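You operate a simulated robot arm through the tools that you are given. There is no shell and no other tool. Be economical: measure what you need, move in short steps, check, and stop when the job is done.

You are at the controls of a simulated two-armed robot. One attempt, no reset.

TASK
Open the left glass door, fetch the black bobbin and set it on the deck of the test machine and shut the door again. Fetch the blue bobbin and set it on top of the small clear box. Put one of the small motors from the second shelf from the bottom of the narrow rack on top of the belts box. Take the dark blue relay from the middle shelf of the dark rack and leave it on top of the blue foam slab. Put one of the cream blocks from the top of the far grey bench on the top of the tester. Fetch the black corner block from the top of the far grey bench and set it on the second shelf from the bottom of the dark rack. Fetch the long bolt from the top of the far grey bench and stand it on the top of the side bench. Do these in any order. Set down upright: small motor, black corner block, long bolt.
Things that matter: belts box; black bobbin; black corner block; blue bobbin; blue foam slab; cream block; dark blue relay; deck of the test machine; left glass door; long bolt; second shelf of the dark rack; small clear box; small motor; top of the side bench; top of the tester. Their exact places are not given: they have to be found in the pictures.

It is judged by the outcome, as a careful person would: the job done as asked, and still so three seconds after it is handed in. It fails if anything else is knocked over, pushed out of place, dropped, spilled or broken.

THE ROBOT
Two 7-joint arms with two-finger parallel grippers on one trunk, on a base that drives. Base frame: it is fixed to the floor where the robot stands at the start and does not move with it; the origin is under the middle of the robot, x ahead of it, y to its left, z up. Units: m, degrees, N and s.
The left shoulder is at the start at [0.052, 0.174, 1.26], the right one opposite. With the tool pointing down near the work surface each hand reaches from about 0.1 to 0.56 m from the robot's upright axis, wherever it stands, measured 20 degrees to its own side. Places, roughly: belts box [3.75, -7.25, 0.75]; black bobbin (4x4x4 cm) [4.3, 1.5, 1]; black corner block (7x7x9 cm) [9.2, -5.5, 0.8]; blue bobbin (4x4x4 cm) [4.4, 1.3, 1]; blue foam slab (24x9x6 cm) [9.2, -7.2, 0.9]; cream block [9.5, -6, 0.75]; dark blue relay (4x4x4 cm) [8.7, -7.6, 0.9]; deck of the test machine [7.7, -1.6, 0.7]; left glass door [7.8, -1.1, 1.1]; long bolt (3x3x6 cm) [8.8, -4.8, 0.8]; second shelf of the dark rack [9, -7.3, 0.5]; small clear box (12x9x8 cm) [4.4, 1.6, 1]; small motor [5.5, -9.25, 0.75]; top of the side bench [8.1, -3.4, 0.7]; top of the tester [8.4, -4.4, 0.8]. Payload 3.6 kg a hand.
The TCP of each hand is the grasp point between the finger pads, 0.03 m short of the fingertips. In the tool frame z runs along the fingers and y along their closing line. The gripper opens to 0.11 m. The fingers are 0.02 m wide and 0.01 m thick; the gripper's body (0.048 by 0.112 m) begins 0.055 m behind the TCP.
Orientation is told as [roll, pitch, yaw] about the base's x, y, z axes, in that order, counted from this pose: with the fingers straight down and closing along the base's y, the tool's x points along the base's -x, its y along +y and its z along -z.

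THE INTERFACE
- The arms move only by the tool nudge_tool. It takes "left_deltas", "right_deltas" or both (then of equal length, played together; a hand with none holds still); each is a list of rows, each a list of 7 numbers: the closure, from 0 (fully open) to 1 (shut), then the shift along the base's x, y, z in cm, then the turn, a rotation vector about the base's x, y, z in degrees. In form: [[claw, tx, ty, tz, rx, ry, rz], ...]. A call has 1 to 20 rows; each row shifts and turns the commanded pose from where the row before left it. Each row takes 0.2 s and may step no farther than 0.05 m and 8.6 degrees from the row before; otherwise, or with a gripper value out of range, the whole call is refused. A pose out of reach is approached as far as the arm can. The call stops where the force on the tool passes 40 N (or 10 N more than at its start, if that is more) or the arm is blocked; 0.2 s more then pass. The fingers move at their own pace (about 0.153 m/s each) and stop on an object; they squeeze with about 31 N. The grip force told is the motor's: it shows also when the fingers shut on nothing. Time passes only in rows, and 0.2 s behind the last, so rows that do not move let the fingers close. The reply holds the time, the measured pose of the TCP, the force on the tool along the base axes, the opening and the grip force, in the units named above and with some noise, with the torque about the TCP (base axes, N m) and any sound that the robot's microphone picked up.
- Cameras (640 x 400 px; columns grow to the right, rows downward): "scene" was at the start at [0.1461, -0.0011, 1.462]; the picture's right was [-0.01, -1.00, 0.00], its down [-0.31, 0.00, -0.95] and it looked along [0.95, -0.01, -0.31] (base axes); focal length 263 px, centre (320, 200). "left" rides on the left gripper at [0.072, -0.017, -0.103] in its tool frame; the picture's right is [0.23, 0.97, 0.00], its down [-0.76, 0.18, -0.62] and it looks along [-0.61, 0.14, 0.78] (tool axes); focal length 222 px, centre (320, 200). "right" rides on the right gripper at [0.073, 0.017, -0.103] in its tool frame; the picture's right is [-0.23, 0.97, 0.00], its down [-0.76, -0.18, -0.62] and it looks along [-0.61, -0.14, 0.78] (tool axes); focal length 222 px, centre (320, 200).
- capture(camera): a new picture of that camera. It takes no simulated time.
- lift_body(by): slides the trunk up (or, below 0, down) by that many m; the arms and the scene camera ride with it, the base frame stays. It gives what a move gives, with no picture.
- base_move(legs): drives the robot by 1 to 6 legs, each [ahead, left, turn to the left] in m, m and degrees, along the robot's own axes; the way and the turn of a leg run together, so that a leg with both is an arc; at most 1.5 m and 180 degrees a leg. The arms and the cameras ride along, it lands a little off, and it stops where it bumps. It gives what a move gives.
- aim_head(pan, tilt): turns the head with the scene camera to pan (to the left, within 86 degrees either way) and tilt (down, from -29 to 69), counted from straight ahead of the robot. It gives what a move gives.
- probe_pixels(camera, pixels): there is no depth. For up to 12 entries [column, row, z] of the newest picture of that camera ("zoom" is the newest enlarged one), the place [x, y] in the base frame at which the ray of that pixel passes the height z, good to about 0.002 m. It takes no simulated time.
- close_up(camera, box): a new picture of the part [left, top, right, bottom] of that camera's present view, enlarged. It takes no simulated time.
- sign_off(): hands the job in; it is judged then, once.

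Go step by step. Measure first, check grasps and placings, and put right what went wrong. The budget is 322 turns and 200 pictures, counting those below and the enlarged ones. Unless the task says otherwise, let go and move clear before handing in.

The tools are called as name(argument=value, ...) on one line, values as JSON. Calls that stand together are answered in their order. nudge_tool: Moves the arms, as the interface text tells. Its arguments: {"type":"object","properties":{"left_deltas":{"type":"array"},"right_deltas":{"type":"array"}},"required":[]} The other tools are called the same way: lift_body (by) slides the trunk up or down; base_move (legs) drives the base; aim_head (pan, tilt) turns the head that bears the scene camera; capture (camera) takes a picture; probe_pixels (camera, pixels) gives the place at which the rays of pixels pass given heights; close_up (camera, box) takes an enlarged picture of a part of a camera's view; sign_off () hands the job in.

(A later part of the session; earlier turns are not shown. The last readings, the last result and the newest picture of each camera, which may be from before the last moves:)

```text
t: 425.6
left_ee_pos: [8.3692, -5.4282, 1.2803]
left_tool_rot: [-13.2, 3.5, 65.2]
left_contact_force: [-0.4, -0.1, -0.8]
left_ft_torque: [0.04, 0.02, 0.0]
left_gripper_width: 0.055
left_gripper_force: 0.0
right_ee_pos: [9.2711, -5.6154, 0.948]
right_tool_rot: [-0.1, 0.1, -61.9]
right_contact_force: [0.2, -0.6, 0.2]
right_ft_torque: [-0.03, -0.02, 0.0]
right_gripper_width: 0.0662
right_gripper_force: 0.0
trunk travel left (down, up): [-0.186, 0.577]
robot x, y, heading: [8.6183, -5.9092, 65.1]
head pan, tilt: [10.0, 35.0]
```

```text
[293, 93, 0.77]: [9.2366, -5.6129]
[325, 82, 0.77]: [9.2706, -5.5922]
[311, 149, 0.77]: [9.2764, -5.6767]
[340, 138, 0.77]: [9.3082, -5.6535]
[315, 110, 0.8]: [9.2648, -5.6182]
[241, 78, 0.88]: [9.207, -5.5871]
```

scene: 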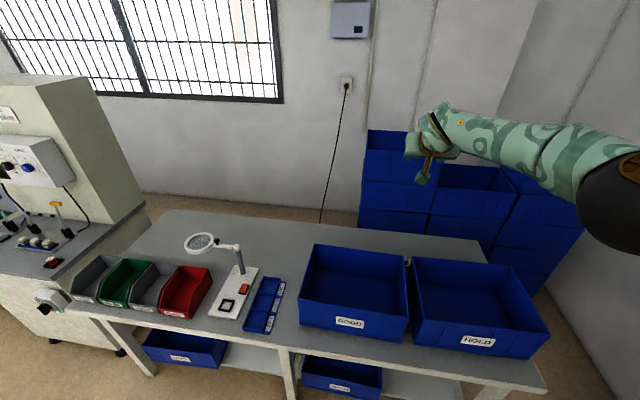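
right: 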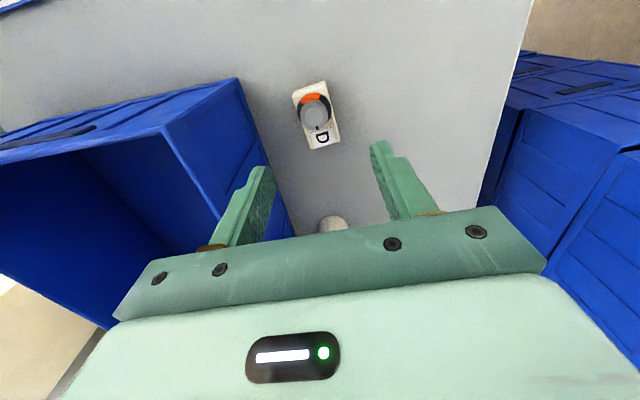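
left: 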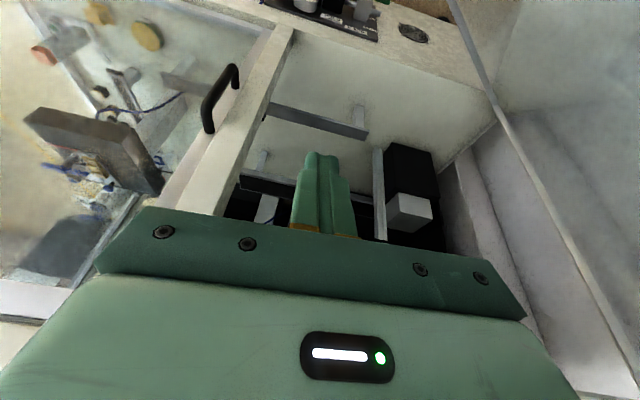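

Centre (9.273,-5.634). Align and descend.

nudge_tool(right_deltas=[[0.4, 0.2, -1.8, 0, 0, 0, 0], [0.4, 0, 0, -4, 0, 0, 0], [0.4, 0, 0, -4, 0, 0, 0], [0.4, 0, 0, -4, 0, 0, 0]])

capture(camera="right")

```text
t: 426.6
left_ee_pos: [8.3719, -5.4264, 1.2793]
left_tool_rot: [-13.1, 3.7, 65.1]
left_contact_force: [-0.4, 1.1, -0.8]
left_ft_torque: [-0.02, 0.05, 0.0]
left_gripper_width: 0.055
left_gripper_force: 0.0
right_ee_pos: [9.2696, -5.6312, 0.8231]
right_tool_rot: [-0.1, 0.2, -62.0]
right_contact_force: [0.2, -0.2, 0.7]
right_ft_torque: [-0.01, -0.03, 0.0]
right_gripper_width: 0.066
right_gripper_force: 0.2
trunk travel left (down, up): [-0.186, 0.577]
robot x, y, heading: [8.6169, -5.9123, 65.1]
head pan, tilt: [10.0, 35.0]
```

```text
29 pictures are left
```

right: 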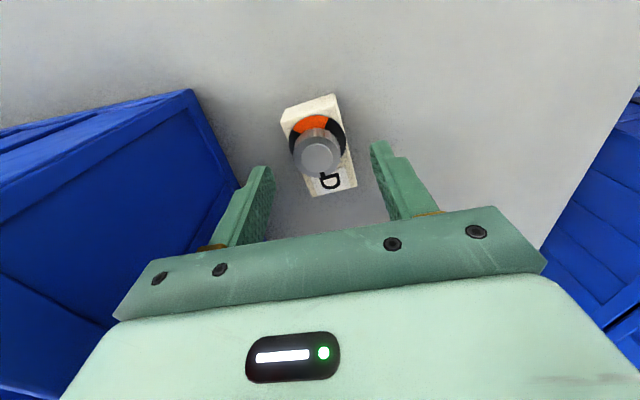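

Well centred and reachable. Down 3.6 cm and close.

nudge_tool(right_deltas=[[0.4, 0, 0, -2, 0, 0, 0], [0.4, 0, 0, -1.6, 0, 0, 0], [0.7, 0, 0, 0, 0, 0, 0], [1, 0, 0, 0, 0, 0, 0], [1, 0, 0, 0, 0, 0, 0], [1, 0, 0, 2, 0, 0, 0], [1, 0, 0, 4, 0, 0, 0], [1, 0, 0, 4, 0, 0, 0], [1, 0, 0, 4, 0, 0, 0]])

capture(camera="right")

```text
t: 428.6
left_ee_pos: [8.369, -5.428, 1.2793]
left_tool_rot: [-13.1, 3.4, 65.2]
left_contact_force: [-0.4, -0.2, -0.1]
left_ft_torque: [-0.01, -0.01, 0.04]
left_gripper_width: 0.0551
left_gripper_force: 0.0
right_ee_pos: [9.2705, -5.6348, 0.9321]
right_tool_rot: [0.0, 0.2, -61.9]
right_contact_force: [-0.3, 0.6, -2.1]
right_ft_torque: [0.01, 0.01, -0.01]
right_gripper_width: 0.0417
right_gripper_force: 31.0
trunk travel left (down, up): [-0.186, 0.577]
robot x, y, heading: [8.6144, -5.9079, 64.8]
head pan, tilt: [10.0, 35.0]
```

```text
28 pictures are left
```

right: 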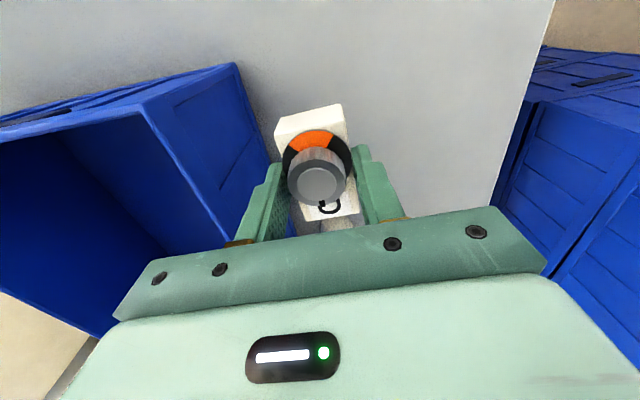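

Block held (4.2 cm). Raising, backing away from the bench, and moving left to the tester for a look.

lift_body(by=0.15)

base_move(legs=[[-0.36, 0.27, 0], [0.72, 0.96, 0]])

aim_head(pan=-35, tilt=35)

capture(camera="scene")

```text
t: 430.4
left_ee_pos: [8.3701, -5.4269, 1.429]
left_tool_rot: [-13.1, 3.6, 65.2]
left_contact_force: [-0.5, 0.4, -0.5]
left_ft_torque: [-0.01, 0.0, 0.02]
left_gripper_width: 0.0552
left_gripper_force: 0.1
right_ee_pos: [9.2727, -5.6322, 1.0811]
right_tool_rot: [-0.2, 0.1, -61.9]
right_contact_force: [0.4, 0.3, -2.0]
right_ft_torque: [0.01, 0.02, -0.01]
right_gripper_width: 0.0414
right_gripper_force: 31.1
trunk travel left (down, up): [-0.336, 0.427]
robot x, y, heading: [8.6182, -5.9094, 65.0]
head pan, tilt: [10.0, 35.0]
```

```text
t: 438.6
left_ee_pos: [7.4436, -4.5985, 1.4305]
left_tool_rot: [-13.1, 3.7, 64.3]
left_contact_force: [-0.1, 0.7, 0.2]
left_ft_torque: [-0.02, 0.0, 0.03]
left_gripper_width: 0.0551
left_gripper_force: 0.1
right_ee_pos: [8.3416, -4.8204, 1.0814]
right_tool_rot: [-0.1, 0.1, -62.8]
right_contact_force: [0.4, 0.8, -1.8]
right_ft_torque: [0.02, -0.01, 0.03]
right_gripper_width: 0.0416
right_gripper_force: 31.1
trunk travel left (down, up): [-0.336, 0.427]
robot x, y, heading: [7.6826, -5.0854, 64.3]
head pan, tilt: [10.0, 35.0]
```

```text
t: 439.8
left_ee_pos: [7.4437, -4.5986, 1.4304]
left_tool_rot: [-13.1, 3.5, 64.3]
left_contact_force: [0.6, -0.4, 0.2]
left_ft_torque: [0.05, -0.03, 0.02]
left_gripper_width: 0.0549
left_gripper_force: 0.0
right_ee_pos: [8.3425, -4.8211, 1.0797]
right_tool_rot: [-0.1, 0.0, -63.0]
right_contact_force: [-0.1, -0.1, -2.1]
right_ft_torque: [0.01, 0.03, 0.0]
right_gripper_width: 0.0415
right_gripper_force: 31.2
trunk travel left (down, up): [-0.336, 0.427]
robot x, y, heading: [7.6794, -5.0879, 64.0]
head pan, tilt: [-35.0, 35.0]
```

```text
27 pictures are left
```

scene: 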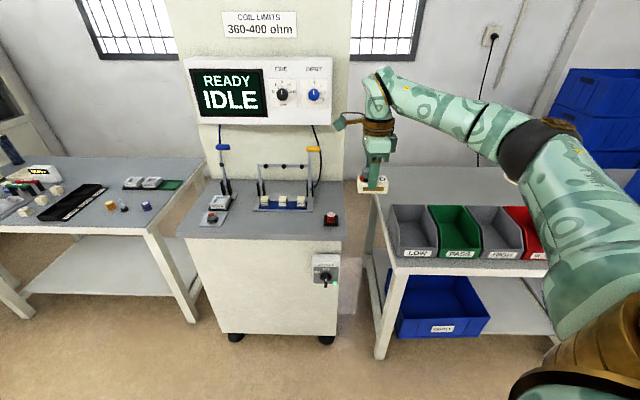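

Bolt still stands on the side bench. On the tester a free strip lies in front of the tray, around px (278,224). Measuring.

probe_pixels(camera="scene", pixels=[[278, 224, 0.75], [278, 224, 0.78], [278, 238, 0.75], [278, 238, 0.78], [283, 211, 0.75], [228, 337, 0], [326, 340, 0], [322, 227, 0.75], [232, 225, 0.75]])

```text
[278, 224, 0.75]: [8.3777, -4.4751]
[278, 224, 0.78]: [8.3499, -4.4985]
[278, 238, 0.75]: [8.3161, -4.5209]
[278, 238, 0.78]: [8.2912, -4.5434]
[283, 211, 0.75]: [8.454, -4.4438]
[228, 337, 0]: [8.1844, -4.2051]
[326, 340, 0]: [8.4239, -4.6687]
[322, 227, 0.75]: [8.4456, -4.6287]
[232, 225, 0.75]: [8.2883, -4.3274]
```

Target on the tester: (8.37,-4.478), z≈0.75, 7.6 cm from its front edge. Moving the base, then lowering.

base_move(legs=[[0.32, 0.125, 0]])

lift_body(by=-0.15)

capture(camera="right")

```text
t: 442.0
left_ee_pos: [7.4694, -4.2612, 1.4287]
left_tool_rot: [-13.1, 3.7, 64.4]
left_contact_force: [-0.7, 0.2, 0.0]
left_ft_torque: [-0.02, -0.01, -0.03]
left_gripper_width: 0.0549
left_gripper_force: 0.1
right_ee_pos: [8.3688, -4.4793, 1.0812]
right_tool_rot: [-0.1, 0.0, -62.5]
right_contact_force: [-0.3, -0.4, -1.9]
right_ft_torque: [-0.01, 0.01, 0.0]
right_gripper_width: 0.0416
right_gripper_force: 31.5
trunk travel left (down, up): [-0.336, 0.427]
robot x, y, heading: [7.711, -4.7479, 64.3]
head pan, tilt: [-35.0, 35.0]
```

```text
t: 443.7
left_ee_pos: [7.4683, -4.2623, 1.2791]
left_tool_rot: [-13.2, 3.6, 64.4]
left_contact_force: [1.0, 0.1, -0.7]
left_ft_torque: [-0.01, -0.02, -0.01]
left_gripper_width: 0.0551
left_gripper_force: 0.0
right_ee_pos: [8.3692, -4.4796, 0.9316]
right_tool_rot: [-0.1, 0.2, -62.6]
right_contact_force: [-0.8, 0.6, -2.6]
right_ft_torque: [0.03, -0.03, -0.04]
right_gripper_width: 0.0415
right_gripper_force: 30.6
trunk travel left (down, up): [-0.186, 0.577]
robot x, y, heading: [7.7116, -4.746, 64.5]
head pan, tilt: [-35.0, 35.0]
```

```text
26 pictures are left
```

right: 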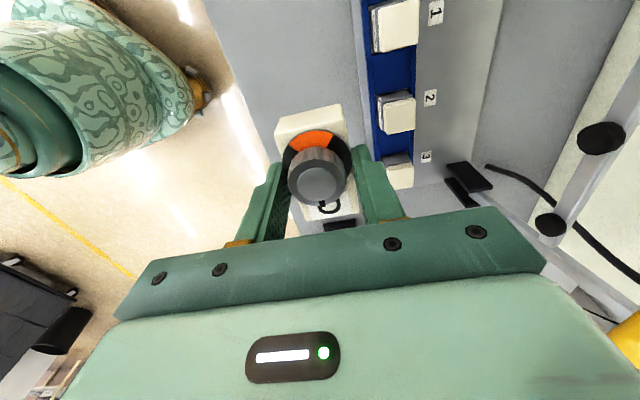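

probe_pixels(camera="right", pixels=[[235, 90, 0.752], [262, 160, 0.752], [366, 60, 0.76], [375, 150, 0.76], [338, 226, 0.76], [413, 182, 0.79]])

```text
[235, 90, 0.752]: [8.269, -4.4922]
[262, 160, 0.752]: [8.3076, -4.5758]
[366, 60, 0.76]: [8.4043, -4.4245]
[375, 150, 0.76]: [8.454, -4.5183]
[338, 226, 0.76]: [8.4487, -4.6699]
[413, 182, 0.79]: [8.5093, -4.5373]
```

Block is 7.5 cm from the edge and 3.6 cm from the tray; shift 1 cm outward and lower.

nudge_tool(right_deltas=[[1, -0.9, -0.45, 0, 0, 0, 0], [1, 0, 0, -4, 0, 0, 0], [1, 0, 0, -4, 0, 0, 0], [1, 0, 0, -3, 0, 0, 0], [1, 0, 0, -1, 0, 0, 0], [1, 0, 0, 0, 0, 0, 0]])

```text
t: 445.1
left_ee_pos: [7.4662, -4.2631, 1.281]
left_tool_rot: [-13.1, 3.4, 64.4]
left_contact_force: [1.3, 0.2, -0.2]
left_ft_torque: [-0.02, 0.02, -0.03]
left_gripper_width: 0.0549
left_gripper_force: 0.1
right_ee_pos: [8.3587, -4.486, 0.8147]
right_tool_rot: [0.3, 0.2, -62.7]
right_contact_force: [2.9, -0.4, 31.0]
right_ft_torque: [0.39, 0.02, -0.15]
right_gripper_width: 0.0417
right_gripper_force: 31.0
trunk travel left (down, up): [-0.186, 0.577]
robot x, y, heading: [7.7099, -4.7477, 64.1]
head pan, tilt: [-35.0, 35.0]
```

Contact at 0.8147. Relieve, release, rise.

nudge_tool(right_deltas=[[1, 0, 0, 0.4, 0, 0, 0], [0.6, 0, 0, 0, 0, 0, 0], [0.45, 0, 0, 0, 0, 0, 0], [0.45, 0, 0, 0, 0, 0, 0], [0.45, 0, 0, 3, 0, 0, 0], [0.45, 0, 0, 4, 0, 0, 0], [0.45, 0, 0, 4, 0, 0, 0]])

capture(camera="right")

```text
t: 446.7
left_ee_pos: [7.4682, -4.2624, 1.2793]
left_tool_rot: [-13.1, 3.5, 64.5]
left_contact_force: [-0.5, 0.2, 0.0]
left_ft_torque: [0.04, 0.03, 0.02]
left_gripper_width: 0.0548
left_gripper_force: 0.1
right_ee_pos: [8.3595, -4.4853, 0.9228]
right_tool_rot: [-0.1, 0.0, -62.6]
right_contact_force: [-0.8, -0.2, -0.9]
right_ft_torque: [0.0, 0.01, 0.01]
right_gripper_width: 0.0606
right_gripper_force: 0.1
trunk travel left (down, up): [-0.186, 0.577]
robot x, y, heading: [7.7077, -4.7482, 64.3]
head pan, tilt: [-35.0, 35.0]
```

```text
25 pictures are left
```

right: 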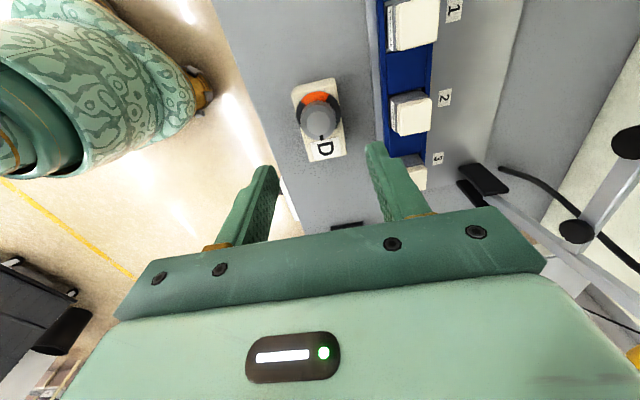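

The cream block stands on the tester. Last: the small motor. Back away, turn toward the far area and look.

lift_body(by=0.2)

base_move(legs=[[-0.45, 0.33, 0], [0, 0, -90], [0, 0, -85]])

aim_head(pan=10, tilt=18)

capture(camera="scene")

```text
t: 448.9
left_ee_pos: [7.47, -4.2617, 1.4801]
left_tool_rot: [-13.0, 3.6, 64.4]
left_contact_force: [0.8, 0.5, 0.7]
left_ft_torque: [0.0, -0.02, 0.0]
left_gripper_width: 0.055
left_gripper_force: 0.1
right_ee_pos: [8.3615, -4.4854, 1.1243]
right_tool_rot: [-0.1, 0.1, -62.7]
right_contact_force: [-0.5, 0.1, 0.0]
right_ft_torque: [0.0, -0.01, -0.01]
right_gripper_width: 0.0606
right_gripper_force: 0.1
trunk travel left (down, up): [-0.386, 0.377]
robot x, y, heading: [7.7057, -4.7486, 64.1]
head pan, tilt: [-35.0, 35.0]
```

```text
t: 459.5
left_ee_pos: [7.5107, -5.464, 1.4793]
left_tool_rot: [-13.1, 3.5, -108.7]
left_contact_force: [0.3, 0.7, -0.4]
left_ft_torque: [0.02, 0.01, 0.02]
left_gripper_width: 0.055
left_gripper_force: 0.2
right_ee_pos: [6.5999, -5.3501, 1.1247]
right_tool_rot: [0.0, 0.2, 124.1]
right_contact_force: [-0.7, 0.6, 0.2]
right_ft_torque: [0.02, -0.02, 0.03]
right_gripper_width: 0.0606
right_gripper_force: 0.0
trunk travel left (down, up): [-0.386, 0.377]
robot x, y, heading: [7.2113, -5.011, -109.1]
head pan, tilt: [-35.0, 35.0]
```

```text
t: 460.6
left_ee_pos: [7.5109, -5.464, 1.4802]
left_tool_rot: [-13.1, 3.5, -108.7]
left_contact_force: [-0.4, -0.2, -0.6]
left_ft_torque: [0.04, 0.0, -0.01]
left_gripper_width: 0.0549
left_gripper_force: 0.0
right_ee_pos: [6.5992, -5.3505, 1.1247]
right_tool_rot: [0.0, 0.0, 124.3]
right_contact_force: [-1.0, -0.8, 0.2]
right_ft_torque: [-0.03, -0.01, -0.01]
right_gripper_width: 0.0603
right_gripper_force: 0.1
trunk travel left (down, up): [-0.386, 0.377]
robot x, y, heading: [7.2122, -5.0101, -109.0]
head pan, tilt: [10.0, 18.0]
```

```text
24 pictures are left
```

scene: 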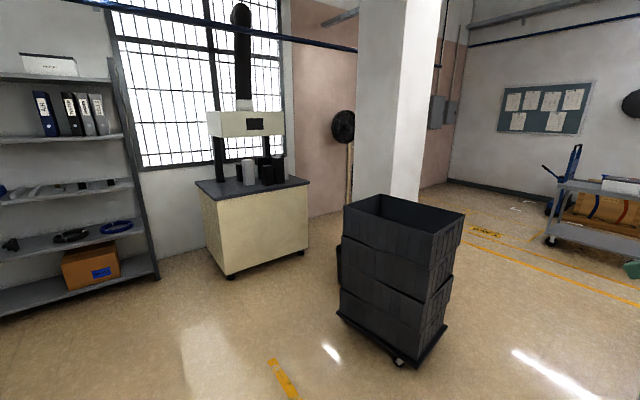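

Crates and a pillar stand ahead; the narrow rack is beyond the pillar. Measuring gaps.

probe_pixels(camera="scene", pixels=[[230, 278, 0], [307, 250, 0], [338, 318, 0], [400, 366, 0], [447, 325, 0], [415, 200, 0.2], [550, 245, 0], [345, 215, 0]])

close_up(camera="scene", box=[290, 80, 490, 230])

```text
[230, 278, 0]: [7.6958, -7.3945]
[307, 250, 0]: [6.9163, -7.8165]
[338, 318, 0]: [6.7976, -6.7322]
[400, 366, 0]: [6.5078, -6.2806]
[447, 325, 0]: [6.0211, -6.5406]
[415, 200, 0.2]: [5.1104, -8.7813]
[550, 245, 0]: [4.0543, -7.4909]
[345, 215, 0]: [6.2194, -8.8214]
```

```text
2.67 times, centred on (390, 155) of scene
```

zoom: 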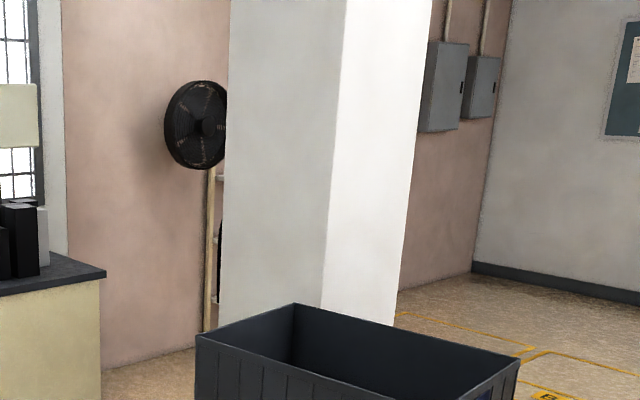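

Tuck the right arm first: turn the hand back forward and bring it in.

nudge_tool(right_deltas=[[0.4, 2.07, 0.49, 0, 0, 0, 8.4], [0.4, 2.07, 0.49, 0, 0, 0, 8.4], [0.4, 2.07, 0.49, 0, 0, 0, 8.4], [0.4, 2.07, 0.49, 0, 0, 0, 8.4], [0.4, 2.07, 0.49, 0, 0, 0, 8.4], [0.4, 2.07, 0.49, 0, 0, 0, 8.4], [0.4, 2.07, 0.49, 0, 0, 0, 8.4], [0.4, 2.07, 0.49, 0, 0, 0, 8.4], [0.4, 2.07, 0.49, 0, 0, 0, 8.4], [0.4, 2.07, 0.49, 0, 0, 0, 8.4], [0.4, 2.07, 0.49, 0, 0, 0, 8.4], [0.4, 2.07, 0.49, 0, 0, 0, 8.4], [0.4, 2.07, 0.49, 0, 0, 0, 8.4], [0.4, 2.07, 0.49, 0, 0, 0, 8.4], [0.4, 2.07, 0.49, 0, 0, 0, 8.4]])

base_move(legs=[[1.3, 0.5, 0], [0.75, 0, -10]])

aim_head(pan=-5, tilt=20)

capture(camera="scene")

```text
t: 463.8
left_ee_pos: [7.512, -5.4649, 1.4797]
left_tool_rot: [-13.0, 3.5, -108.8]
left_contact_force: [0.4, 0.9, -0.2]
left_ft_torque: [-0.01, -0.02, -0.01]
left_gripper_width: 0.0549
left_gripper_force: 0.0
right_ee_pos: [6.9101, -5.2764, 1.1256]
right_tool_rot: [-0.1, 0.1, -109.6]
right_contact_force: [-0.6, -0.1, 0.1]
right_ft_torque: [-0.02, 0.02, -0.04]
right_gripper_width: 0.0659
right_gripper_force: 0.1
trunk travel left (down, up): [-0.386, 0.377]
robot x, y, heading: [7.2151, -5.0092, -108.9]
head pan, tilt: [10.0, 18.0]
```

```text
t: 474.2
left_ee_pos: [7.2115, -7.538, 1.4806]
left_tool_rot: [-13.1, 3.5, -117.9]
left_contact_force: [-0.3, -0.3, 0.0]
left_ft_torque: [0.03, 0.0, 0.03]
left_gripper_width: 0.0552
left_gripper_force: 0.0
right_ee_pos: [6.6462, -7.2546, 1.1251]
right_tool_rot: [-0.2, 0.1, -119.0]
right_contact_force: [-0.5, -0.9, 0.4]
right_ft_torque: [0.01, 0.0, 0.02]
right_gripper_width: 0.0661
right_gripper_force: 0.1
trunk travel left (down, up): [-0.386, 0.377]
robot x, y, heading: [6.9939, -7.0424, -118.2]
head pan, tilt: [10.0, 18.0]
```

```text
t: 475.0
left_ee_pos: [7.2113, -7.5365, 1.4795]
left_tool_rot: [-13.1, 3.5, -117.9]
left_contact_force: [-0.3, -0.2, -1.1]
left_ft_torque: [0.03, 0.01, -0.01]
left_gripper_width: 0.055
left_gripper_force: 0.0
right_ee_pos: [6.6471, -7.2539, 1.1245]
right_tool_rot: [-0.1, 0.0, -118.9]
right_contact_force: [0.0, 0.4, 0.3]
right_ft_torque: [0.02, 0.01, 0.02]
right_gripper_width: 0.0658
right_gripper_force: 0.0
trunk travel left (down, up): [-0.386, 0.377]
robot x, y, heading: [6.992, -7.0419, -117.9]
head pan, tilt: [-5.0, 20.0]
```

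```text
22 pictures are left
```

scene: 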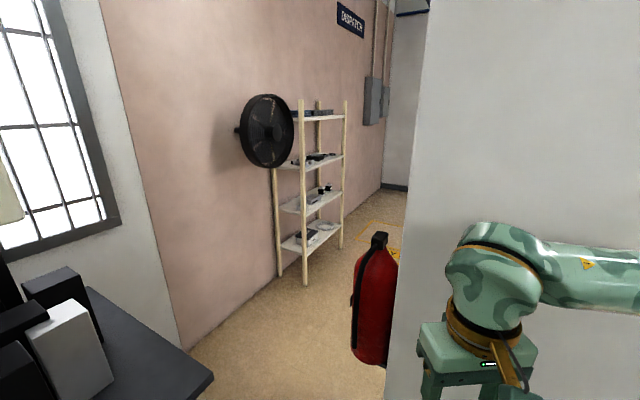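

The narrow rack (px 275-348) stands along the pink wall, its open front facing the aisle on the right; its second shelf from bottom is at row ~200. Measuring, and zooming.

probe_pixels(camera="scene", pixels=[[305, 285, 0], [280, 275, 0], [342, 248, 0], [395, 345, 0], [182, 350, 0], [212, 382, 0.8], [390, 190, 0], [303, 212, 0.72], [345, 190, 0.72]])

close_up(camera="scene", box=[250, 90, 410, 290])

```text
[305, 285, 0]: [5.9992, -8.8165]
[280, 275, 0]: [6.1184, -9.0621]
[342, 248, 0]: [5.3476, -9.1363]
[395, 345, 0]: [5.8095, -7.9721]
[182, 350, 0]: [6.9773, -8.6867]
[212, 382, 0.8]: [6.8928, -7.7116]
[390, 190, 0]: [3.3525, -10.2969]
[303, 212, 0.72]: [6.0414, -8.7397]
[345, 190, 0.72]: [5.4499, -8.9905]
```

```text
2.00 times, centred on (330, 190) of scene
```

zoom: 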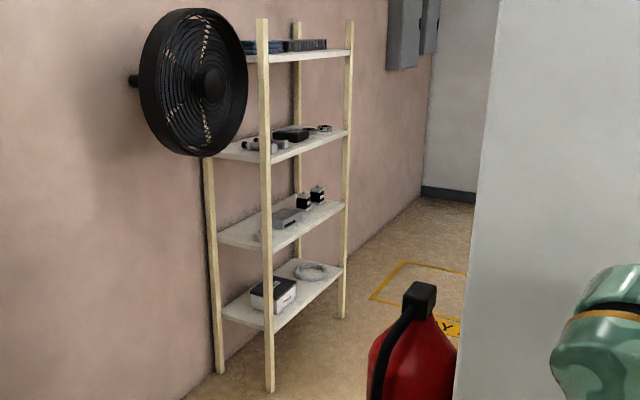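

The pillar (corners ≈(6.17,-7.21),(6.39,-7.64),(5.83,-7.39)) and cabinet block this way; the rack front itself, from (6.00,-8.82) to (5.35,-9.14), is open from the other side. I retrace and go around the crates.

base_move(legs=[[-0.75, 0, 10], [-1.25, -0.45, 0], [0.5, -1.1, 0], [0.86, -0.15, 0], [0.86, -0.15, 0]])

base_move(legs=[[0.75, 0.05, 0], [0, 0, 45]])

aim_head(pan=5, tilt=28)

capture(camera="scene")

```text
t: 494.4
left_ee_pos: [6.0315, -6.2131, 1.4906]
left_tool_rot: [-13.1, 1.8, -103.5]
left_contact_force: [0.5, 0.3, 0.6]
left_ft_torque: [-0.13, 0.02, 0.01]
left_gripper_width: 0.0549
left_gripper_force: 0.2
right_ee_pos: [5.4141, -6.0896, 1.1342]
right_tool_rot: [0.0, -1.4, -104.3]
right_contact_force: [0.1, 0.9, -0.1]
right_ft_torque: [-0.05, 0.03, -0.02]
right_gripper_width: 0.066
right_gripper_force: 0.1
trunk travel left (down, up): [-0.386, 0.377]
robot x, y, heading: [5.6882, -5.8277, -103.6]
head pan, tilt: [-5.0, 20.0]
stopped in leg 4: the robot was blocked; the commanded pose is now the measured one
```

```text
t: 500.5
left_ee_pos: [6.0843, -6.6206, 1.4841]
left_tool_rot: [-13.2, 2.9, -58.9]
left_contact_force: [0.8, -0.5, -0.2]
left_ft_torque: [-0.03, 0.03, 0.01]
left_gripper_width: 0.0552
left_gripper_force: 0.0
right_ee_pos: [5.555, -6.9612, 1.1303]
right_tool_rot: [-0.2, -0.7, -59.9]
right_contact_force: [0.8, -0.9, -0.2]
right_ft_torque: [0.03, 0.05, -0.02]
right_gripper_width: 0.0659
right_gripper_force: 0.1
trunk travel left (down, up): [-0.386, 0.377]
robot x, y, heading: [5.5555, -6.5714, -59.1]
head pan, tilt: [-5.0, 20.0]
```

```text
t: 501.2
left_ee_pos: [6.0847, -6.6202, 1.485]
left_tool_rot: [-13.1, 2.8, -58.9]
left_contact_force: [-0.6, 0.2, -0.3]
left_ft_torque: [-0.01, -0.02, 0.0]
left_gripper_width: 0.0552
left_gripper_force: 0.1
right_ee_pos: [5.5537, -6.9627, 1.1308]
right_tool_rot: [-0.1, -0.8, -59.8]
right_contact_force: [0.7, -0.2, -0.4]
right_ft_torque: [0.01, 0.03, 0.01]
right_gripper_width: 0.0659
right_gripper_force: 0.1
trunk travel left (down, up): [-0.386, 0.377]
robot x, y, heading: [5.5599, -6.5709, -59.2]
head pan, tilt: [5.0, 28.0]
```

```text
20 pictures are left
```

scene: 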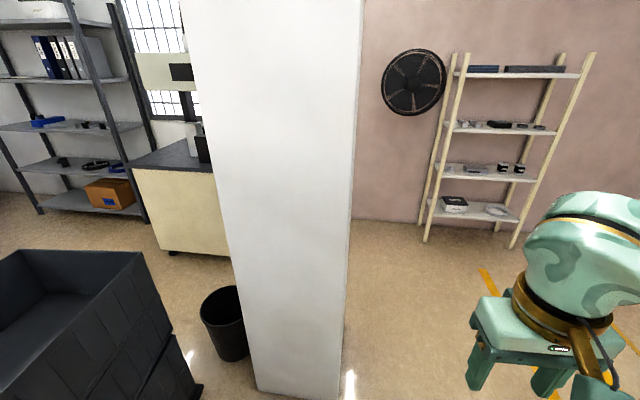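

I was blocked briefly on the way; checking where the crate stack and waste bin are relative to me.

probe_pixels(camera="scene", pixels=[[203, 388, 0], [225, 358, 0], [340, 398, 0], [258, 390, 0], [425, 240, 0], [513, 247, 0], [503, 175, 0.7], [520, 175, 0.7], [503, 175, 0.68], [442, 175, 0.69], [530, 182, 0.69]])

close_up(camera="scene", box=[420, 130, 580, 230])

```text
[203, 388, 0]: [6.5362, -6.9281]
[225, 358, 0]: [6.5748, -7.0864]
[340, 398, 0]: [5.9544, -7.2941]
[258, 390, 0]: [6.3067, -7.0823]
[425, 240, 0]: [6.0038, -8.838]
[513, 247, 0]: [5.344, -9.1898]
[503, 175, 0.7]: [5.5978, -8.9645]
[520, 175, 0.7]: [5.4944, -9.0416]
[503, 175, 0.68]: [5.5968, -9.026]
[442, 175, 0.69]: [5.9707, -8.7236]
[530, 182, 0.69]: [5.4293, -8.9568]
```

```text
4.00 times, centred on (500, 180) of scene
```

zoom: 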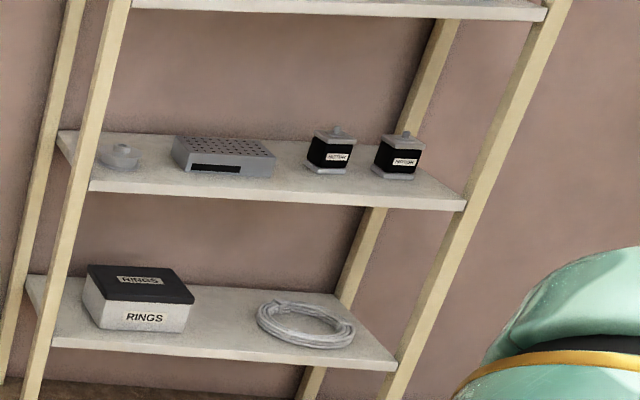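

Motors A/B (7 cm cubes with shafts) stand on the second shelf, whose height works out to ≈0.63; motor A ≈ (5.60,-9.20). I'll travel around the pillar, then extend the right arm straight as for the relay.

base_move(legs=[[0.23, -0.73, 0], [0.72, -0.3, 0], [0, 0, -3]])

nudge_tool(right_deltas=[[0.15, 2.06, -3.88, 0, -6.45, -3.4, 0], [0.15, 2.06, -3.88, 0, -6.45, -3.4, 0], [0.15, 2.06, -3.88, 0, -6.45, -3.4, 0], [0.15, 2.06, -3.88, 0, -6.45, -3.4, 0], [0.15, 2.06, -3.88, 0, -6.45, -3.4, 0], [0.15, 2.06, -3.88, 0, -6.45, -3.4, 0], [0.15, 2.06, -3.88, 0, -6.45, -3.4, 0], [0.15, 2.06, -3.88, 0, -6.45, -3.4, 0], [0.15, 2.06, -3.88, 0, 0, 0, 0], [0.15, 2.06, -3.88, 0, 0, 0, 0]])

```text
t: 509.5
left_ee_pos: [5.7137, -7.9733, 1.4841]
left_tool_rot: [-13.2, 2.8, -61.6]
left_contact_force: [-1.2, 0.1, 0.3]
left_ft_torque: [-0.02, -0.03, -0.05]
left_gripper_width: 0.0549
left_gripper_force: 0.0
right_ee_pos: [5.1671, -8.2906, 1.1296]
right_tool_rot: [-0.2, -0.8, -62.6]
right_contact_force: [0.2, -0.3, 0.3]
right_ft_torque: [0.01, 0.0, 0.04]
right_gripper_width: 0.0661
right_gripper_force: 0.1
trunk travel left (down, up): [-0.386, 0.377]
robot x, y, heading: [5.1878, -7.9002, -61.8]
head pan, tilt: [5.0, 28.0]
```

```text
t: 511.7
left_ee_pos: [5.7157, -7.974, 1.4826]
left_tool_rot: [-13.2, 2.9, -61.4]
left_contact_force: [-0.6, -1.4, -0.1]
left_ft_torque: [0.02, 0.01, 0.01]
left_gripper_width: 0.0549
left_gripper_force: 0.1
right_ee_pos: [5.3762, -8.6802, 1.1285]
right_tool_rot: [0.2, -59.0, -62.5]
right_contact_force: [-0.4, -0.2, -0.1]
right_ft_torque: [0.0, 0.01, 0.01]
right_gripper_width: 0.0935
right_gripper_force: 0.0
trunk travel left (down, up): [-0.386, 0.377]
robot x, y, heading: [5.1826, -7.9015, -61.5]
head pan, tilt: [5.0, 28.0]
```

Arm extended. Lower the trunk 36 cm to shelf level and look.

lift_body(by=-0.36)

capture(camera="right")

capture(camera="scene")

```text
t: 515.2
left_ee_pos: [5.7753, -8.0879, 1.059]
left_tool_rot: [-13.1, 17.2, -61.5]
left_contact_force: [-0.3, 0.4, -0.1]
left_ft_torque: [0.0, -0.01, 0.01]
left_gripper_width: 0.0548
left_gripper_force: 0.0
right_ee_pos: [5.3731, -8.6784, 0.7691]
right_tool_rot: [0.3, -58.9, -62.7]
right_contact_force: [0.9, 0.4, -0.1]
right_ft_torque: [0.0, 0.03, 0.01]
right_gripper_width: 0.0936
right_gripper_force: 0.0
trunk travel left (down, up): [-0.026, 0.737]
robot x, y, heading: [5.1847, -7.8986, -61.7]
head pan, tilt: [5.0, 28.0]
```

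```text
18 pictures are left
```

right: 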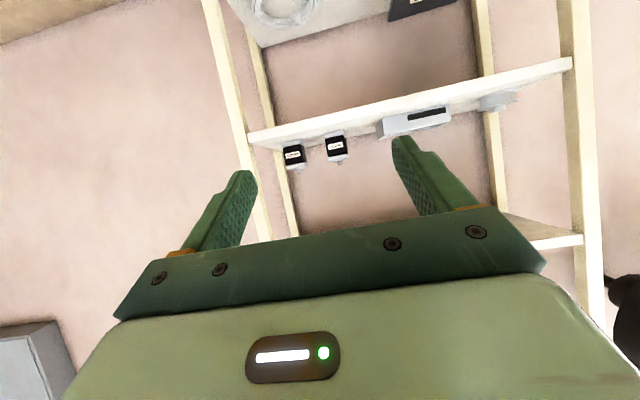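

```text
17 pictures are left
```

scene: 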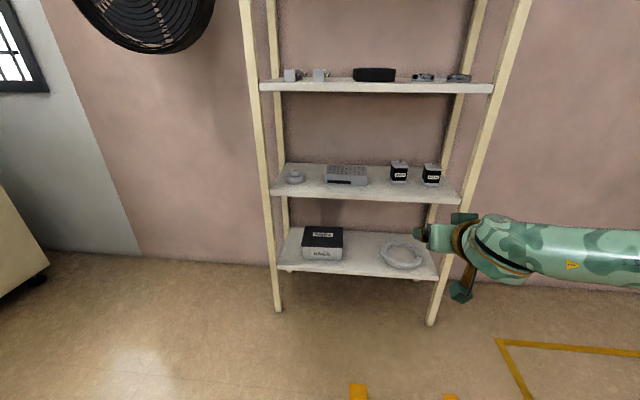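

probe_pixels(camera="right", pixels=[[336, 135, 0.635], [336, 158, 0.7], [326, 140, 0.635], [346, 138, 0.635]])

probe_pixels(camera="scene", pixels=[[399, 184, 0.635], [399, 165, 0.7], [391, 182, 0.635], [408, 183, 0.635], [432, 186, 0.635], [440, 204, 0.635], [272, 196, 0.635]])

```text
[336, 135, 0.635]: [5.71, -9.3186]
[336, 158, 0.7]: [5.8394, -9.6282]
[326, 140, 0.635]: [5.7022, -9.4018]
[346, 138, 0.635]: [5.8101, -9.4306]
```

```text
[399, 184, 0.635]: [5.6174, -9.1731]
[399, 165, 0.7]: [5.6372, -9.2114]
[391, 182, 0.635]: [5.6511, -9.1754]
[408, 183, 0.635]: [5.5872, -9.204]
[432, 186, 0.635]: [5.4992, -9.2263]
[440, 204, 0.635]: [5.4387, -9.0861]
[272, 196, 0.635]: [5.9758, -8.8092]
```

Motor A centre ≈ (5.643,-9.236), laterally 2 cm right of the hand's line; shelf ≈0.62. Drive in 50 cm at z 0.77 and re-check from the wrist.

base_move(legs=[[0, -0.02, 0], [0.5, 0, 0]])

capture(camera="right")

```text
t: 518.5
left_ee_pos: [5.99, -8.5427, 1.0589]
left_tool_rot: [-13.0, 17.2, -61.9]
left_contact_force: [0.4, 0.1, -0.4]
left_ft_torque: [0.01, 0.01, 0.02]
left_gripper_width: 0.0552
left_gripper_force: 0.0
right_ee_pos: [5.5823, -9.1272, 0.7682]
right_tool_rot: [0.4, -58.9, -63.3]
right_contact_force: [0.1, 0.4, -0.7]
right_ft_torque: [0.06, 0.01, 0.02]
right_gripper_width: 0.0938
right_gripper_force: 0.1
trunk travel left (down, up): [-0.026, 0.737]
robot x, y, heading: [5.401, -8.3467, -62.3]
head pan, tilt: [5.0, 28.0]
```

```text
16 pictures are left
```

right: 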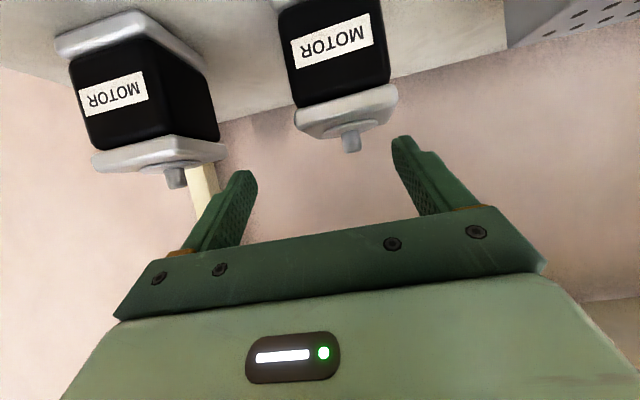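

Motor A is right ahead, about 2 cm left of the tool axis and ~6 cm ahead. Shift left 2 cm, and lower 3 cm, then check alignment.

nudge_tool(right_deltas=[[0.1, 1.75, 0.95, 0, 0, 0, 0], [0.1, 0, 0, -1.5, 0, 0, 0], [0.1, 0, 0, -1.5, 0, 0, 0]])

capture(camera="right")

```text
t: 519.3
left_ee_pos: [5.9895, -8.5401, 1.058]
left_tool_rot: [-13.2, 17.2, -61.9]
left_contact_force: [-0.4, 0.9, 0.0]
left_ft_torque: [0.01, 0.01, 0.02]
left_gripper_width: 0.0548
left_gripper_force: 0.0
right_ee_pos: [5.6009, -9.1169, 0.7401]
right_tool_rot: [0.2, -59.1, -63.1]
right_contact_force: [0.0, -0.4, 0.5]
right_ft_torque: [0.0, 0.0, 0.0]
right_gripper_width: 0.0989
right_gripper_force: 0.0
trunk travel left (down, up): [-0.026, 0.737]
robot x, y, heading: [5.4028, -8.3414, -62.0]
head pan, tilt: [5.0, 28.0]
```

```text
15 pictures are left
```

right: 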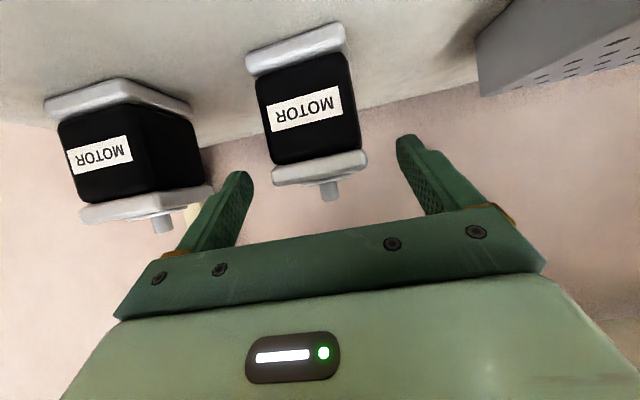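

Motor A sits between the fingers. Lower 4.5 cm and advance 5 cm, then check.

nudge_tool(right_deltas=[[0.1, -0.25, -0.15, -1.5, 0, 0, 0], [0.1, 0, 0, -1.5, 0, 0, 0], [0.1, 0, 0, -1.5, 0, 0, 0]])

base_move(legs=[[0.05, 0, 0]])

capture(camera="right")

```text
t: 520.1
left_ee_pos: [5.9888, -8.5405, 1.0587]
left_tool_rot: [-13.1, 17.3, -62.0]
left_contact_force: [0.6, -0.5, -0.6]
left_ft_torque: [-0.03, 0.0, 0.02]
left_gripper_width: 0.055
left_gripper_force: 0.0
right_ee_pos: [5.5994, -9.1174, 0.74]
right_tool_rot: [0.3, -58.9, -63.2]
right_contact_force: [0.1, 0.9, -0.6]
right_ft_torque: [0.01, 0.01, -0.02]
right_gripper_width: 0.0988
right_gripper_force: 0.0
right hand out of reach, approached as far as the arm can: row 1, 2, 3
trunk travel left (down, up): [-0.026, 0.737]
robot x, y, heading: [5.4024, -8.3474, -61.9]
head pan, tilt: [5.0, 28.0]
```

```text
t: 521.0
left_ee_pos: [6.0124, -8.5867, 1.0559]
left_tool_rot: [-13.1, 17.5, -62.0]
left_contact_force: [1.3, -0.6, 0.8]
left_ft_torque: [0.05, 0.06, 0.0]
left_gripper_width: 0.055
left_gripper_force: 0.0
right_ee_pos: [5.6236, -9.1631, 0.7386]
right_tool_rot: [0.3, -58.8, -63.1]
right_contact_force: [0.3, 0.4, -0.4]
right_ft_torque: [-0.01, 0.0, 0.01]
right_gripper_width: 0.0991
right_gripper_force: 0.0
trunk travel left (down, up): [-0.026, 0.737]
robot x, y, heading: [5.4251, -8.387, -61.8]
head pan, tilt: [5.0, 28.0]
```

```text
14 pictures are left
```

right: 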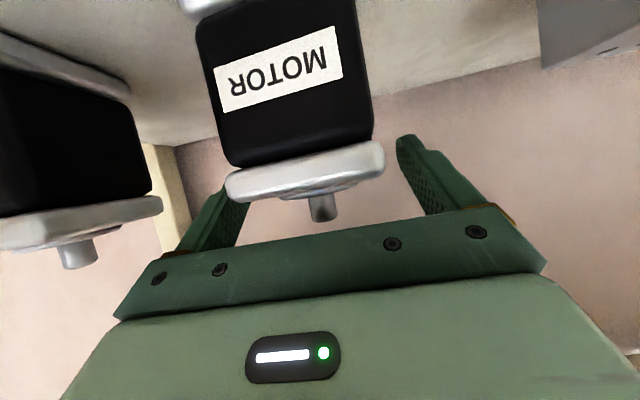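

The motor is at the TCP horizontally, but 3–4 cm more depth (downwards) is needed and the arm is at a wrist limit. Steepening the hand by 14° lowers the fingers; I also shift 8 mm right.

nudge_tool(right_deltas=[[0.1, -0.7, -0.38, 0, 0, 0, 0], [0.1, -0.7, 1.32, -1.9, 6.2, 3.3, 0], [0.1, -0.7, 1.32, -1.9, 6.2, 3.3, 0]])

base_move(legs=[[0.025, 0, 0]])

capture(camera="right")

```text
t: 521.8
left_ee_pos: [6.0115, -8.5854, 1.0573]
left_tool_rot: [-13.0, 17.3, -61.9]
left_contact_force: [0.2, -0.3, 0.5]
left_ft_torque: [0.02, -0.01, 0.01]
left_gripper_width: 0.0551
left_gripper_force: 0.1
right_ee_pos: [5.6, -9.1386, 0.7026]
right_tool_rot: [-0.1, -44.7, -62.9]
right_contact_force: [-0.2, -0.7, 0.1]
right_ft_torque: [-0.01, -0.01, 0.01]
right_gripper_width: 0.0989
right_gripper_force: 0.0
trunk travel left (down, up): [-0.026, 0.737]
robot x, y, heading: [5.429, -8.393, -62.0]
head pan, tilt: [5.0, 28.0]
```

```text
t: 522.8
left_ee_pos: [6.0235, -8.6078, 1.0588]
left_tool_rot: [-13.1, 17.3, -62.1]
left_contact_force: [0.3, 0.3, -0.1]
left_ft_torque: [-0.01, -0.01, 0.0]
left_gripper_width: 0.0548
left_gripper_force: 0.0
right_ee_pos: [5.6125, -9.162, 0.7043]
right_tool_rot: [0.1, -45.0, -63.0]
right_contact_force: [1.2, -0.6, 0.1]
right_ft_torque: [0.01, -0.01, 0.03]
right_gripper_width: 0.099
right_gripper_force: 0.1
trunk travel left (down, up): [-0.026, 0.737]
robot x, y, heading: [5.4409, -8.4115, -62.2]
head pan, tilt: [5.0, 28.0]
stopped in leg 1: the robot was blocked; the commanded pose is now the measured one
```

```text
13 pictures are left
```

right: 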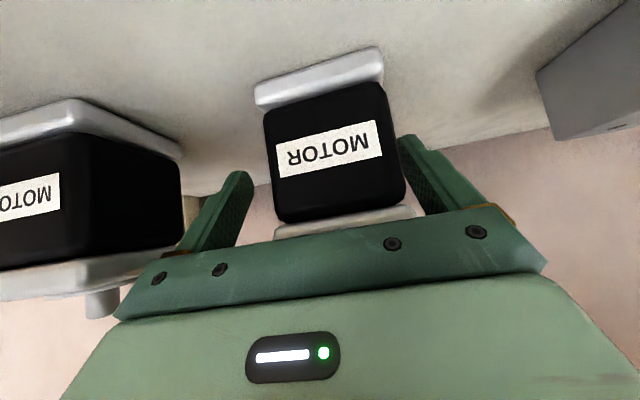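

Fingers straddle the motor body nicely. Closing.

nudge_tool(right_deltas=[[0.3, 0, 0, 0, 0, 0, 0], [0.6, 0, 0, 0, 0, 0, 0], [1, 0, 0, 0, 0, 0, 0], [1, 0, 0, 0, 0, 0, 0], [1, 0, 0, 0, 0, 0, 0]])

lift_body(by=0.05)

capture(camera="right")

```text
t: 524.0
left_ee_pos: [6.0236, -8.6073, 1.0578]
left_tool_rot: [-13.1, 17.4, -62.1]
left_contact_force: [0.0, 0.6, -0.6]
left_ft_torque: [0.02, 0.01, 0.02]
left_gripper_width: 0.0549
left_gripper_force: 0.1
right_ee_pos: [5.6134, -9.1614, 0.7048]
right_tool_rot: [0.2, -45.1, -63.1]
right_contact_force: [2.9, 0.2, 0.8]
right_ft_torque: [-0.01, -0.42, -0.02]
right_gripper_width: 0.0559
right_gripper_force: 31.0
trunk travel left (down, up): [-0.026, 0.737]
robot x, y, heading: [5.4357, -8.4133, -62.2]
head pan, tilt: [5.0, 28.0]
```

```text
t: 524.9
left_ee_pos: [6.0241, -8.6081, 1.1075]
left_tool_rot: [-13.1, 17.0, -62.0]
left_contact_force: [0.2, -0.8, -0.3]
left_ft_torque: [-0.01, 0.01, 0.01]
left_gripper_width: 0.055
left_gripper_force: 0.2
right_ee_pos: [5.6119, -9.1636, 0.754]
right_tool_rot: [0.0, -44.9, -63.0]
right_contact_force: [0.0, -0.5, -6.6]
right_ft_torque: [-0.1, -0.08, -0.01]
right_gripper_width: 0.0559
right_gripper_force: 31.1
trunk travel left (down, up): [-0.076, 0.687]
robot x, y, heading: [5.4364, -8.4169, -62.5]
head pan, tilt: [5.0, 28.0]
```

```text
12 pictures are left
```

right: 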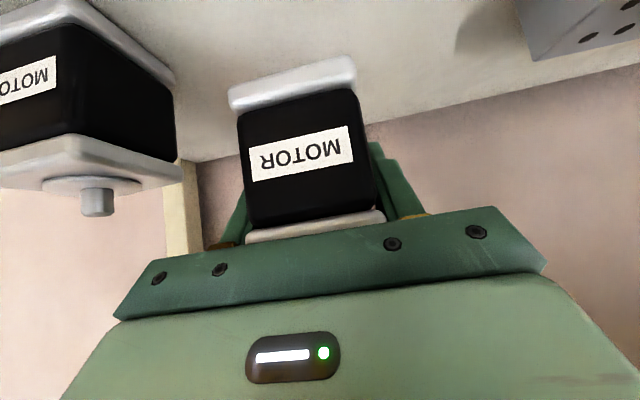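

Motor A is held (5.6 cm, ~0.7 kg). Back out, raise, and turn right toward the belts box.

base_move(legs=[[-0.5, 0, 0]])

lift_body(by=0.3)

base_move(legs=[[0, 0, -80], [0, 0, -65]])

aim_head(pan=5, tilt=28)

capture(camera="scene")

```text
t: 527.8
left_ee_pos: [5.7956, -8.17, 1.1083]
left_tool_rot: [-13.1, 16.7, -61.5]
left_contact_force: [-0.9, -0.3, 0.4]
left_ft_torque: [-0.01, -0.02, -0.01]
left_gripper_width: 0.0548
left_gripper_force: 0.1
right_ee_pos: [5.3896, -8.7287, 0.7539]
right_tool_rot: [0.1, -44.9, -62.4]
right_contact_force: [0.2, 0.1, -6.2]
right_ft_torque: [-0.12, -0.07, -0.03]
right_gripper_width: 0.0558
right_gripper_force: 30.8
trunk travel left (down, up): [-0.076, 0.687]
robot x, y, heading: [5.2075, -7.98, -61.4]
head pan, tilt: [5.0, 28.0]
```

```text
t: 530.8
left_ee_pos: [5.7193, -8.0329, 1.4896]
left_tool_rot: [-13.2, -0.1, -61.4]
left_contact_force: [-0.5, 0.0, 0.1]
left_ft_torque: [-0.02, -0.01, -0.03]
left_gripper_width: 0.0551
left_gripper_force: 0.0
right_ee_pos: [5.3889, -8.7298, 1.0539]
right_tool_rot: [0.0, -44.9, -62.5]
right_contact_force: [-0.3, -0.2, -7.9]
right_ft_torque: [-0.1, -0.09, -0.04]
right_gripper_width: 0.0559
right_gripper_force: 31.1
trunk travel left (down, up): [-0.376, 0.387]
robot x, y, heading: [5.2074, -7.984, -61.7]
head pan, tilt: [5.0, 28.0]
```

```text
t: 537.5
left_ee_pos: [4.756, -8.2292, 1.4898]
left_tool_rot: [-13.1, -0.1, 152.9]
left_contact_force: [-0.2, -0.3, 1.0]
left_ft_torque: [-0.04, -0.02, -0.02]
left_gripper_width: 0.0552
left_gripper_force: 0.0
right_ee_pos: [4.6338, -7.467, 1.054]
right_tool_rot: [0.0, -45.1, 152.0]
right_contact_force: [0.2, -0.1, -6.8]
right_ft_torque: [0.06, 0.08, 0.01]
right_gripper_width: 0.0561
right_gripper_force: 31.1
trunk travel left (down, up): [-0.376, 0.387]
robot x, y, heading: [5.2091, -7.9825, 152.8]
head pan, tilt: [5.0, 28.0]
```

```text
t: 538.1
left_ee_pos: [4.7564, -8.2283, 1.4903]
left_tool_rot: [-13.0, -0.1, 152.9]
left_contact_force: [-0.3, -0.1, 0.7]
left_ft_torque: [-0.03, 0.01, 0.03]
left_gripper_width: 0.0549
left_gripper_force: 0.0
right_ee_pos: [4.6342, -7.4668, 1.0532]
right_tool_rot: [-0.1, -45.0, 152.0]
right_contact_force: [-0.8, 0.2, -6.3]
right_ft_torque: [0.03, 0.06, -0.03]
right_gripper_width: 0.0558
right_gripper_force: 31.5
trunk travel left (down, up): [-0.376, 0.387]
robot x, y, heading: [5.2072, -7.9789, 152.7]
head pan, tilt: [5.0, 28.0]
```

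```text
11 pictures are left
```

scene: 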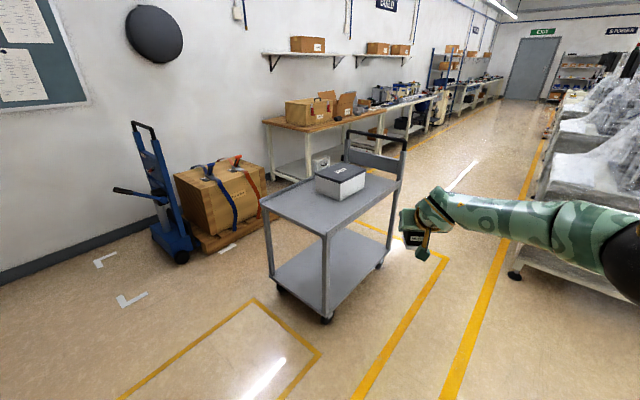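

The trolley carries the BELTS box (px 315-366,163-200). Zoom to measure its lid.

close_up(camera="scene", box=[250, 140, 410, 260])

probe_pixels(camera="scene", pixels=[[327, 320, 0], [385, 262, 0], [282, 292, 0], [326, 236, 0.7], [326, 236, 0.75], [400, 180, 0.7]])

```text
3.33 times, centred on (330, 200) of scene
```

zoom: 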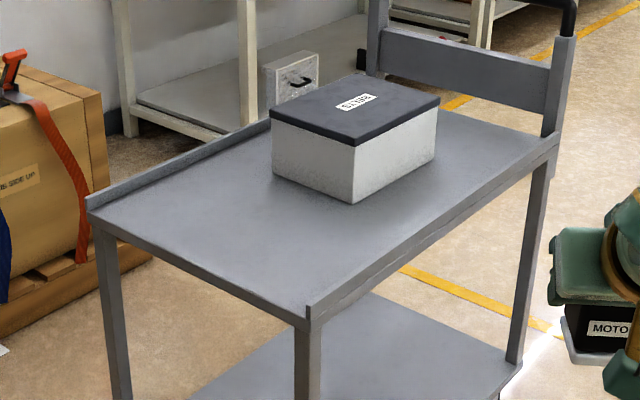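

```text
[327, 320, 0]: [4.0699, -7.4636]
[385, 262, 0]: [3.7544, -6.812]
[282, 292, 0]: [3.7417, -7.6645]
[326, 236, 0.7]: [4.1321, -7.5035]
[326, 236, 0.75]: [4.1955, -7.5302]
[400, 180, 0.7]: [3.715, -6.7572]
```

probe_pixels(camera="zoom", pixels=[[353, 204, 0.66], [353, 204, 0.7], [353, 146, 0.78], [353, 146, 0.82], [353, 146, 0.86], [440, 97, 0.8], [270, 106, 0.8], [355, 75, 0.8], [353, 146, 0.8]])

```text
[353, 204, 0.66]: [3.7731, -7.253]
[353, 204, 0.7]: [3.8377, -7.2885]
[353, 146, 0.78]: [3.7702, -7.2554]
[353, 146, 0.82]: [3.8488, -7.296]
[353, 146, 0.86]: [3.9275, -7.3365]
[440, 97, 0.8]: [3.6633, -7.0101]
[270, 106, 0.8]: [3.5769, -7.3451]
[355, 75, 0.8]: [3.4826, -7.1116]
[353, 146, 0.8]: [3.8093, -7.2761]
```

Lid top ≈0.79, centre ≈(3.63,-7.18); I'll come from the lane side (heading −154°). Turn left 53°, strafe right 1.2 m, then check.

base_move(legs=[[0, 0, 53.2], [0, -1.2, 0]])

aim_head(pan=0, tilt=35)

capture(camera="scene")

```text
t: 546.5
left_ee_pos: [4.6057, -7.4368, 1.4907]
left_tool_rot: [-13.2, 0.0, -151.5]
left_contact_force: [-0.6, 0.9, -0.5]
left_ft_torque: [0.0, 0.01, -0.02]
left_gripper_width: 0.0549
left_gripper_force: 0.0
right_ee_pos: [3.9093, -7.1059, 1.0528]
right_tool_rot: [0.1, -45.0, -152.6]
right_contact_force: [-0.1, 0.0, -6.8]
right_ft_torque: [-0.06, 0.08, -0.01]
right_gripper_width: 0.0559
right_gripper_force: 30.9
trunk travel left (down, up): [-0.376, 0.387]
robot x, y, heading: [4.6531, -6.9243, -151.9]
head pan, tilt: [5.0, 28.0]
```

```text
t: 547.2
left_ee_pos: [4.6055, -7.4365, 1.4905]
left_tool_rot: [-13.0, -0.1, -151.6]
left_contact_force: [0.4, 0.6, -0.5]
left_ft_torque: [-0.02, 0.01, 0.0]
left_gripper_width: 0.055
left_gripper_force: 0.1
right_ee_pos: [3.9088, -7.1053, 1.0536]
right_tool_rot: [-0.1, -45.0, -152.5]
right_contact_force: [0.2, 0.6, -6.3]
right_ft_torque: [-0.04, 0.09, 0.04]
right_gripper_width: 0.0559
right_gripper_force: 30.9
trunk travel left (down, up): [-0.376, 0.387]
robot x, y, heading: [4.6553, -6.9211, -151.7]
head pan, tilt: [0.0, 35.0]
```

```text
9 pictures are left
```

scene: 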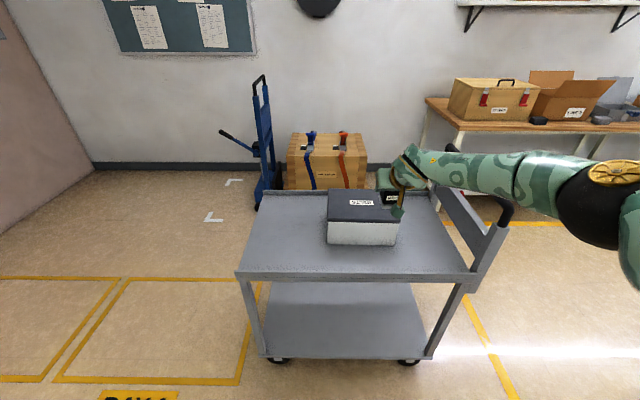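

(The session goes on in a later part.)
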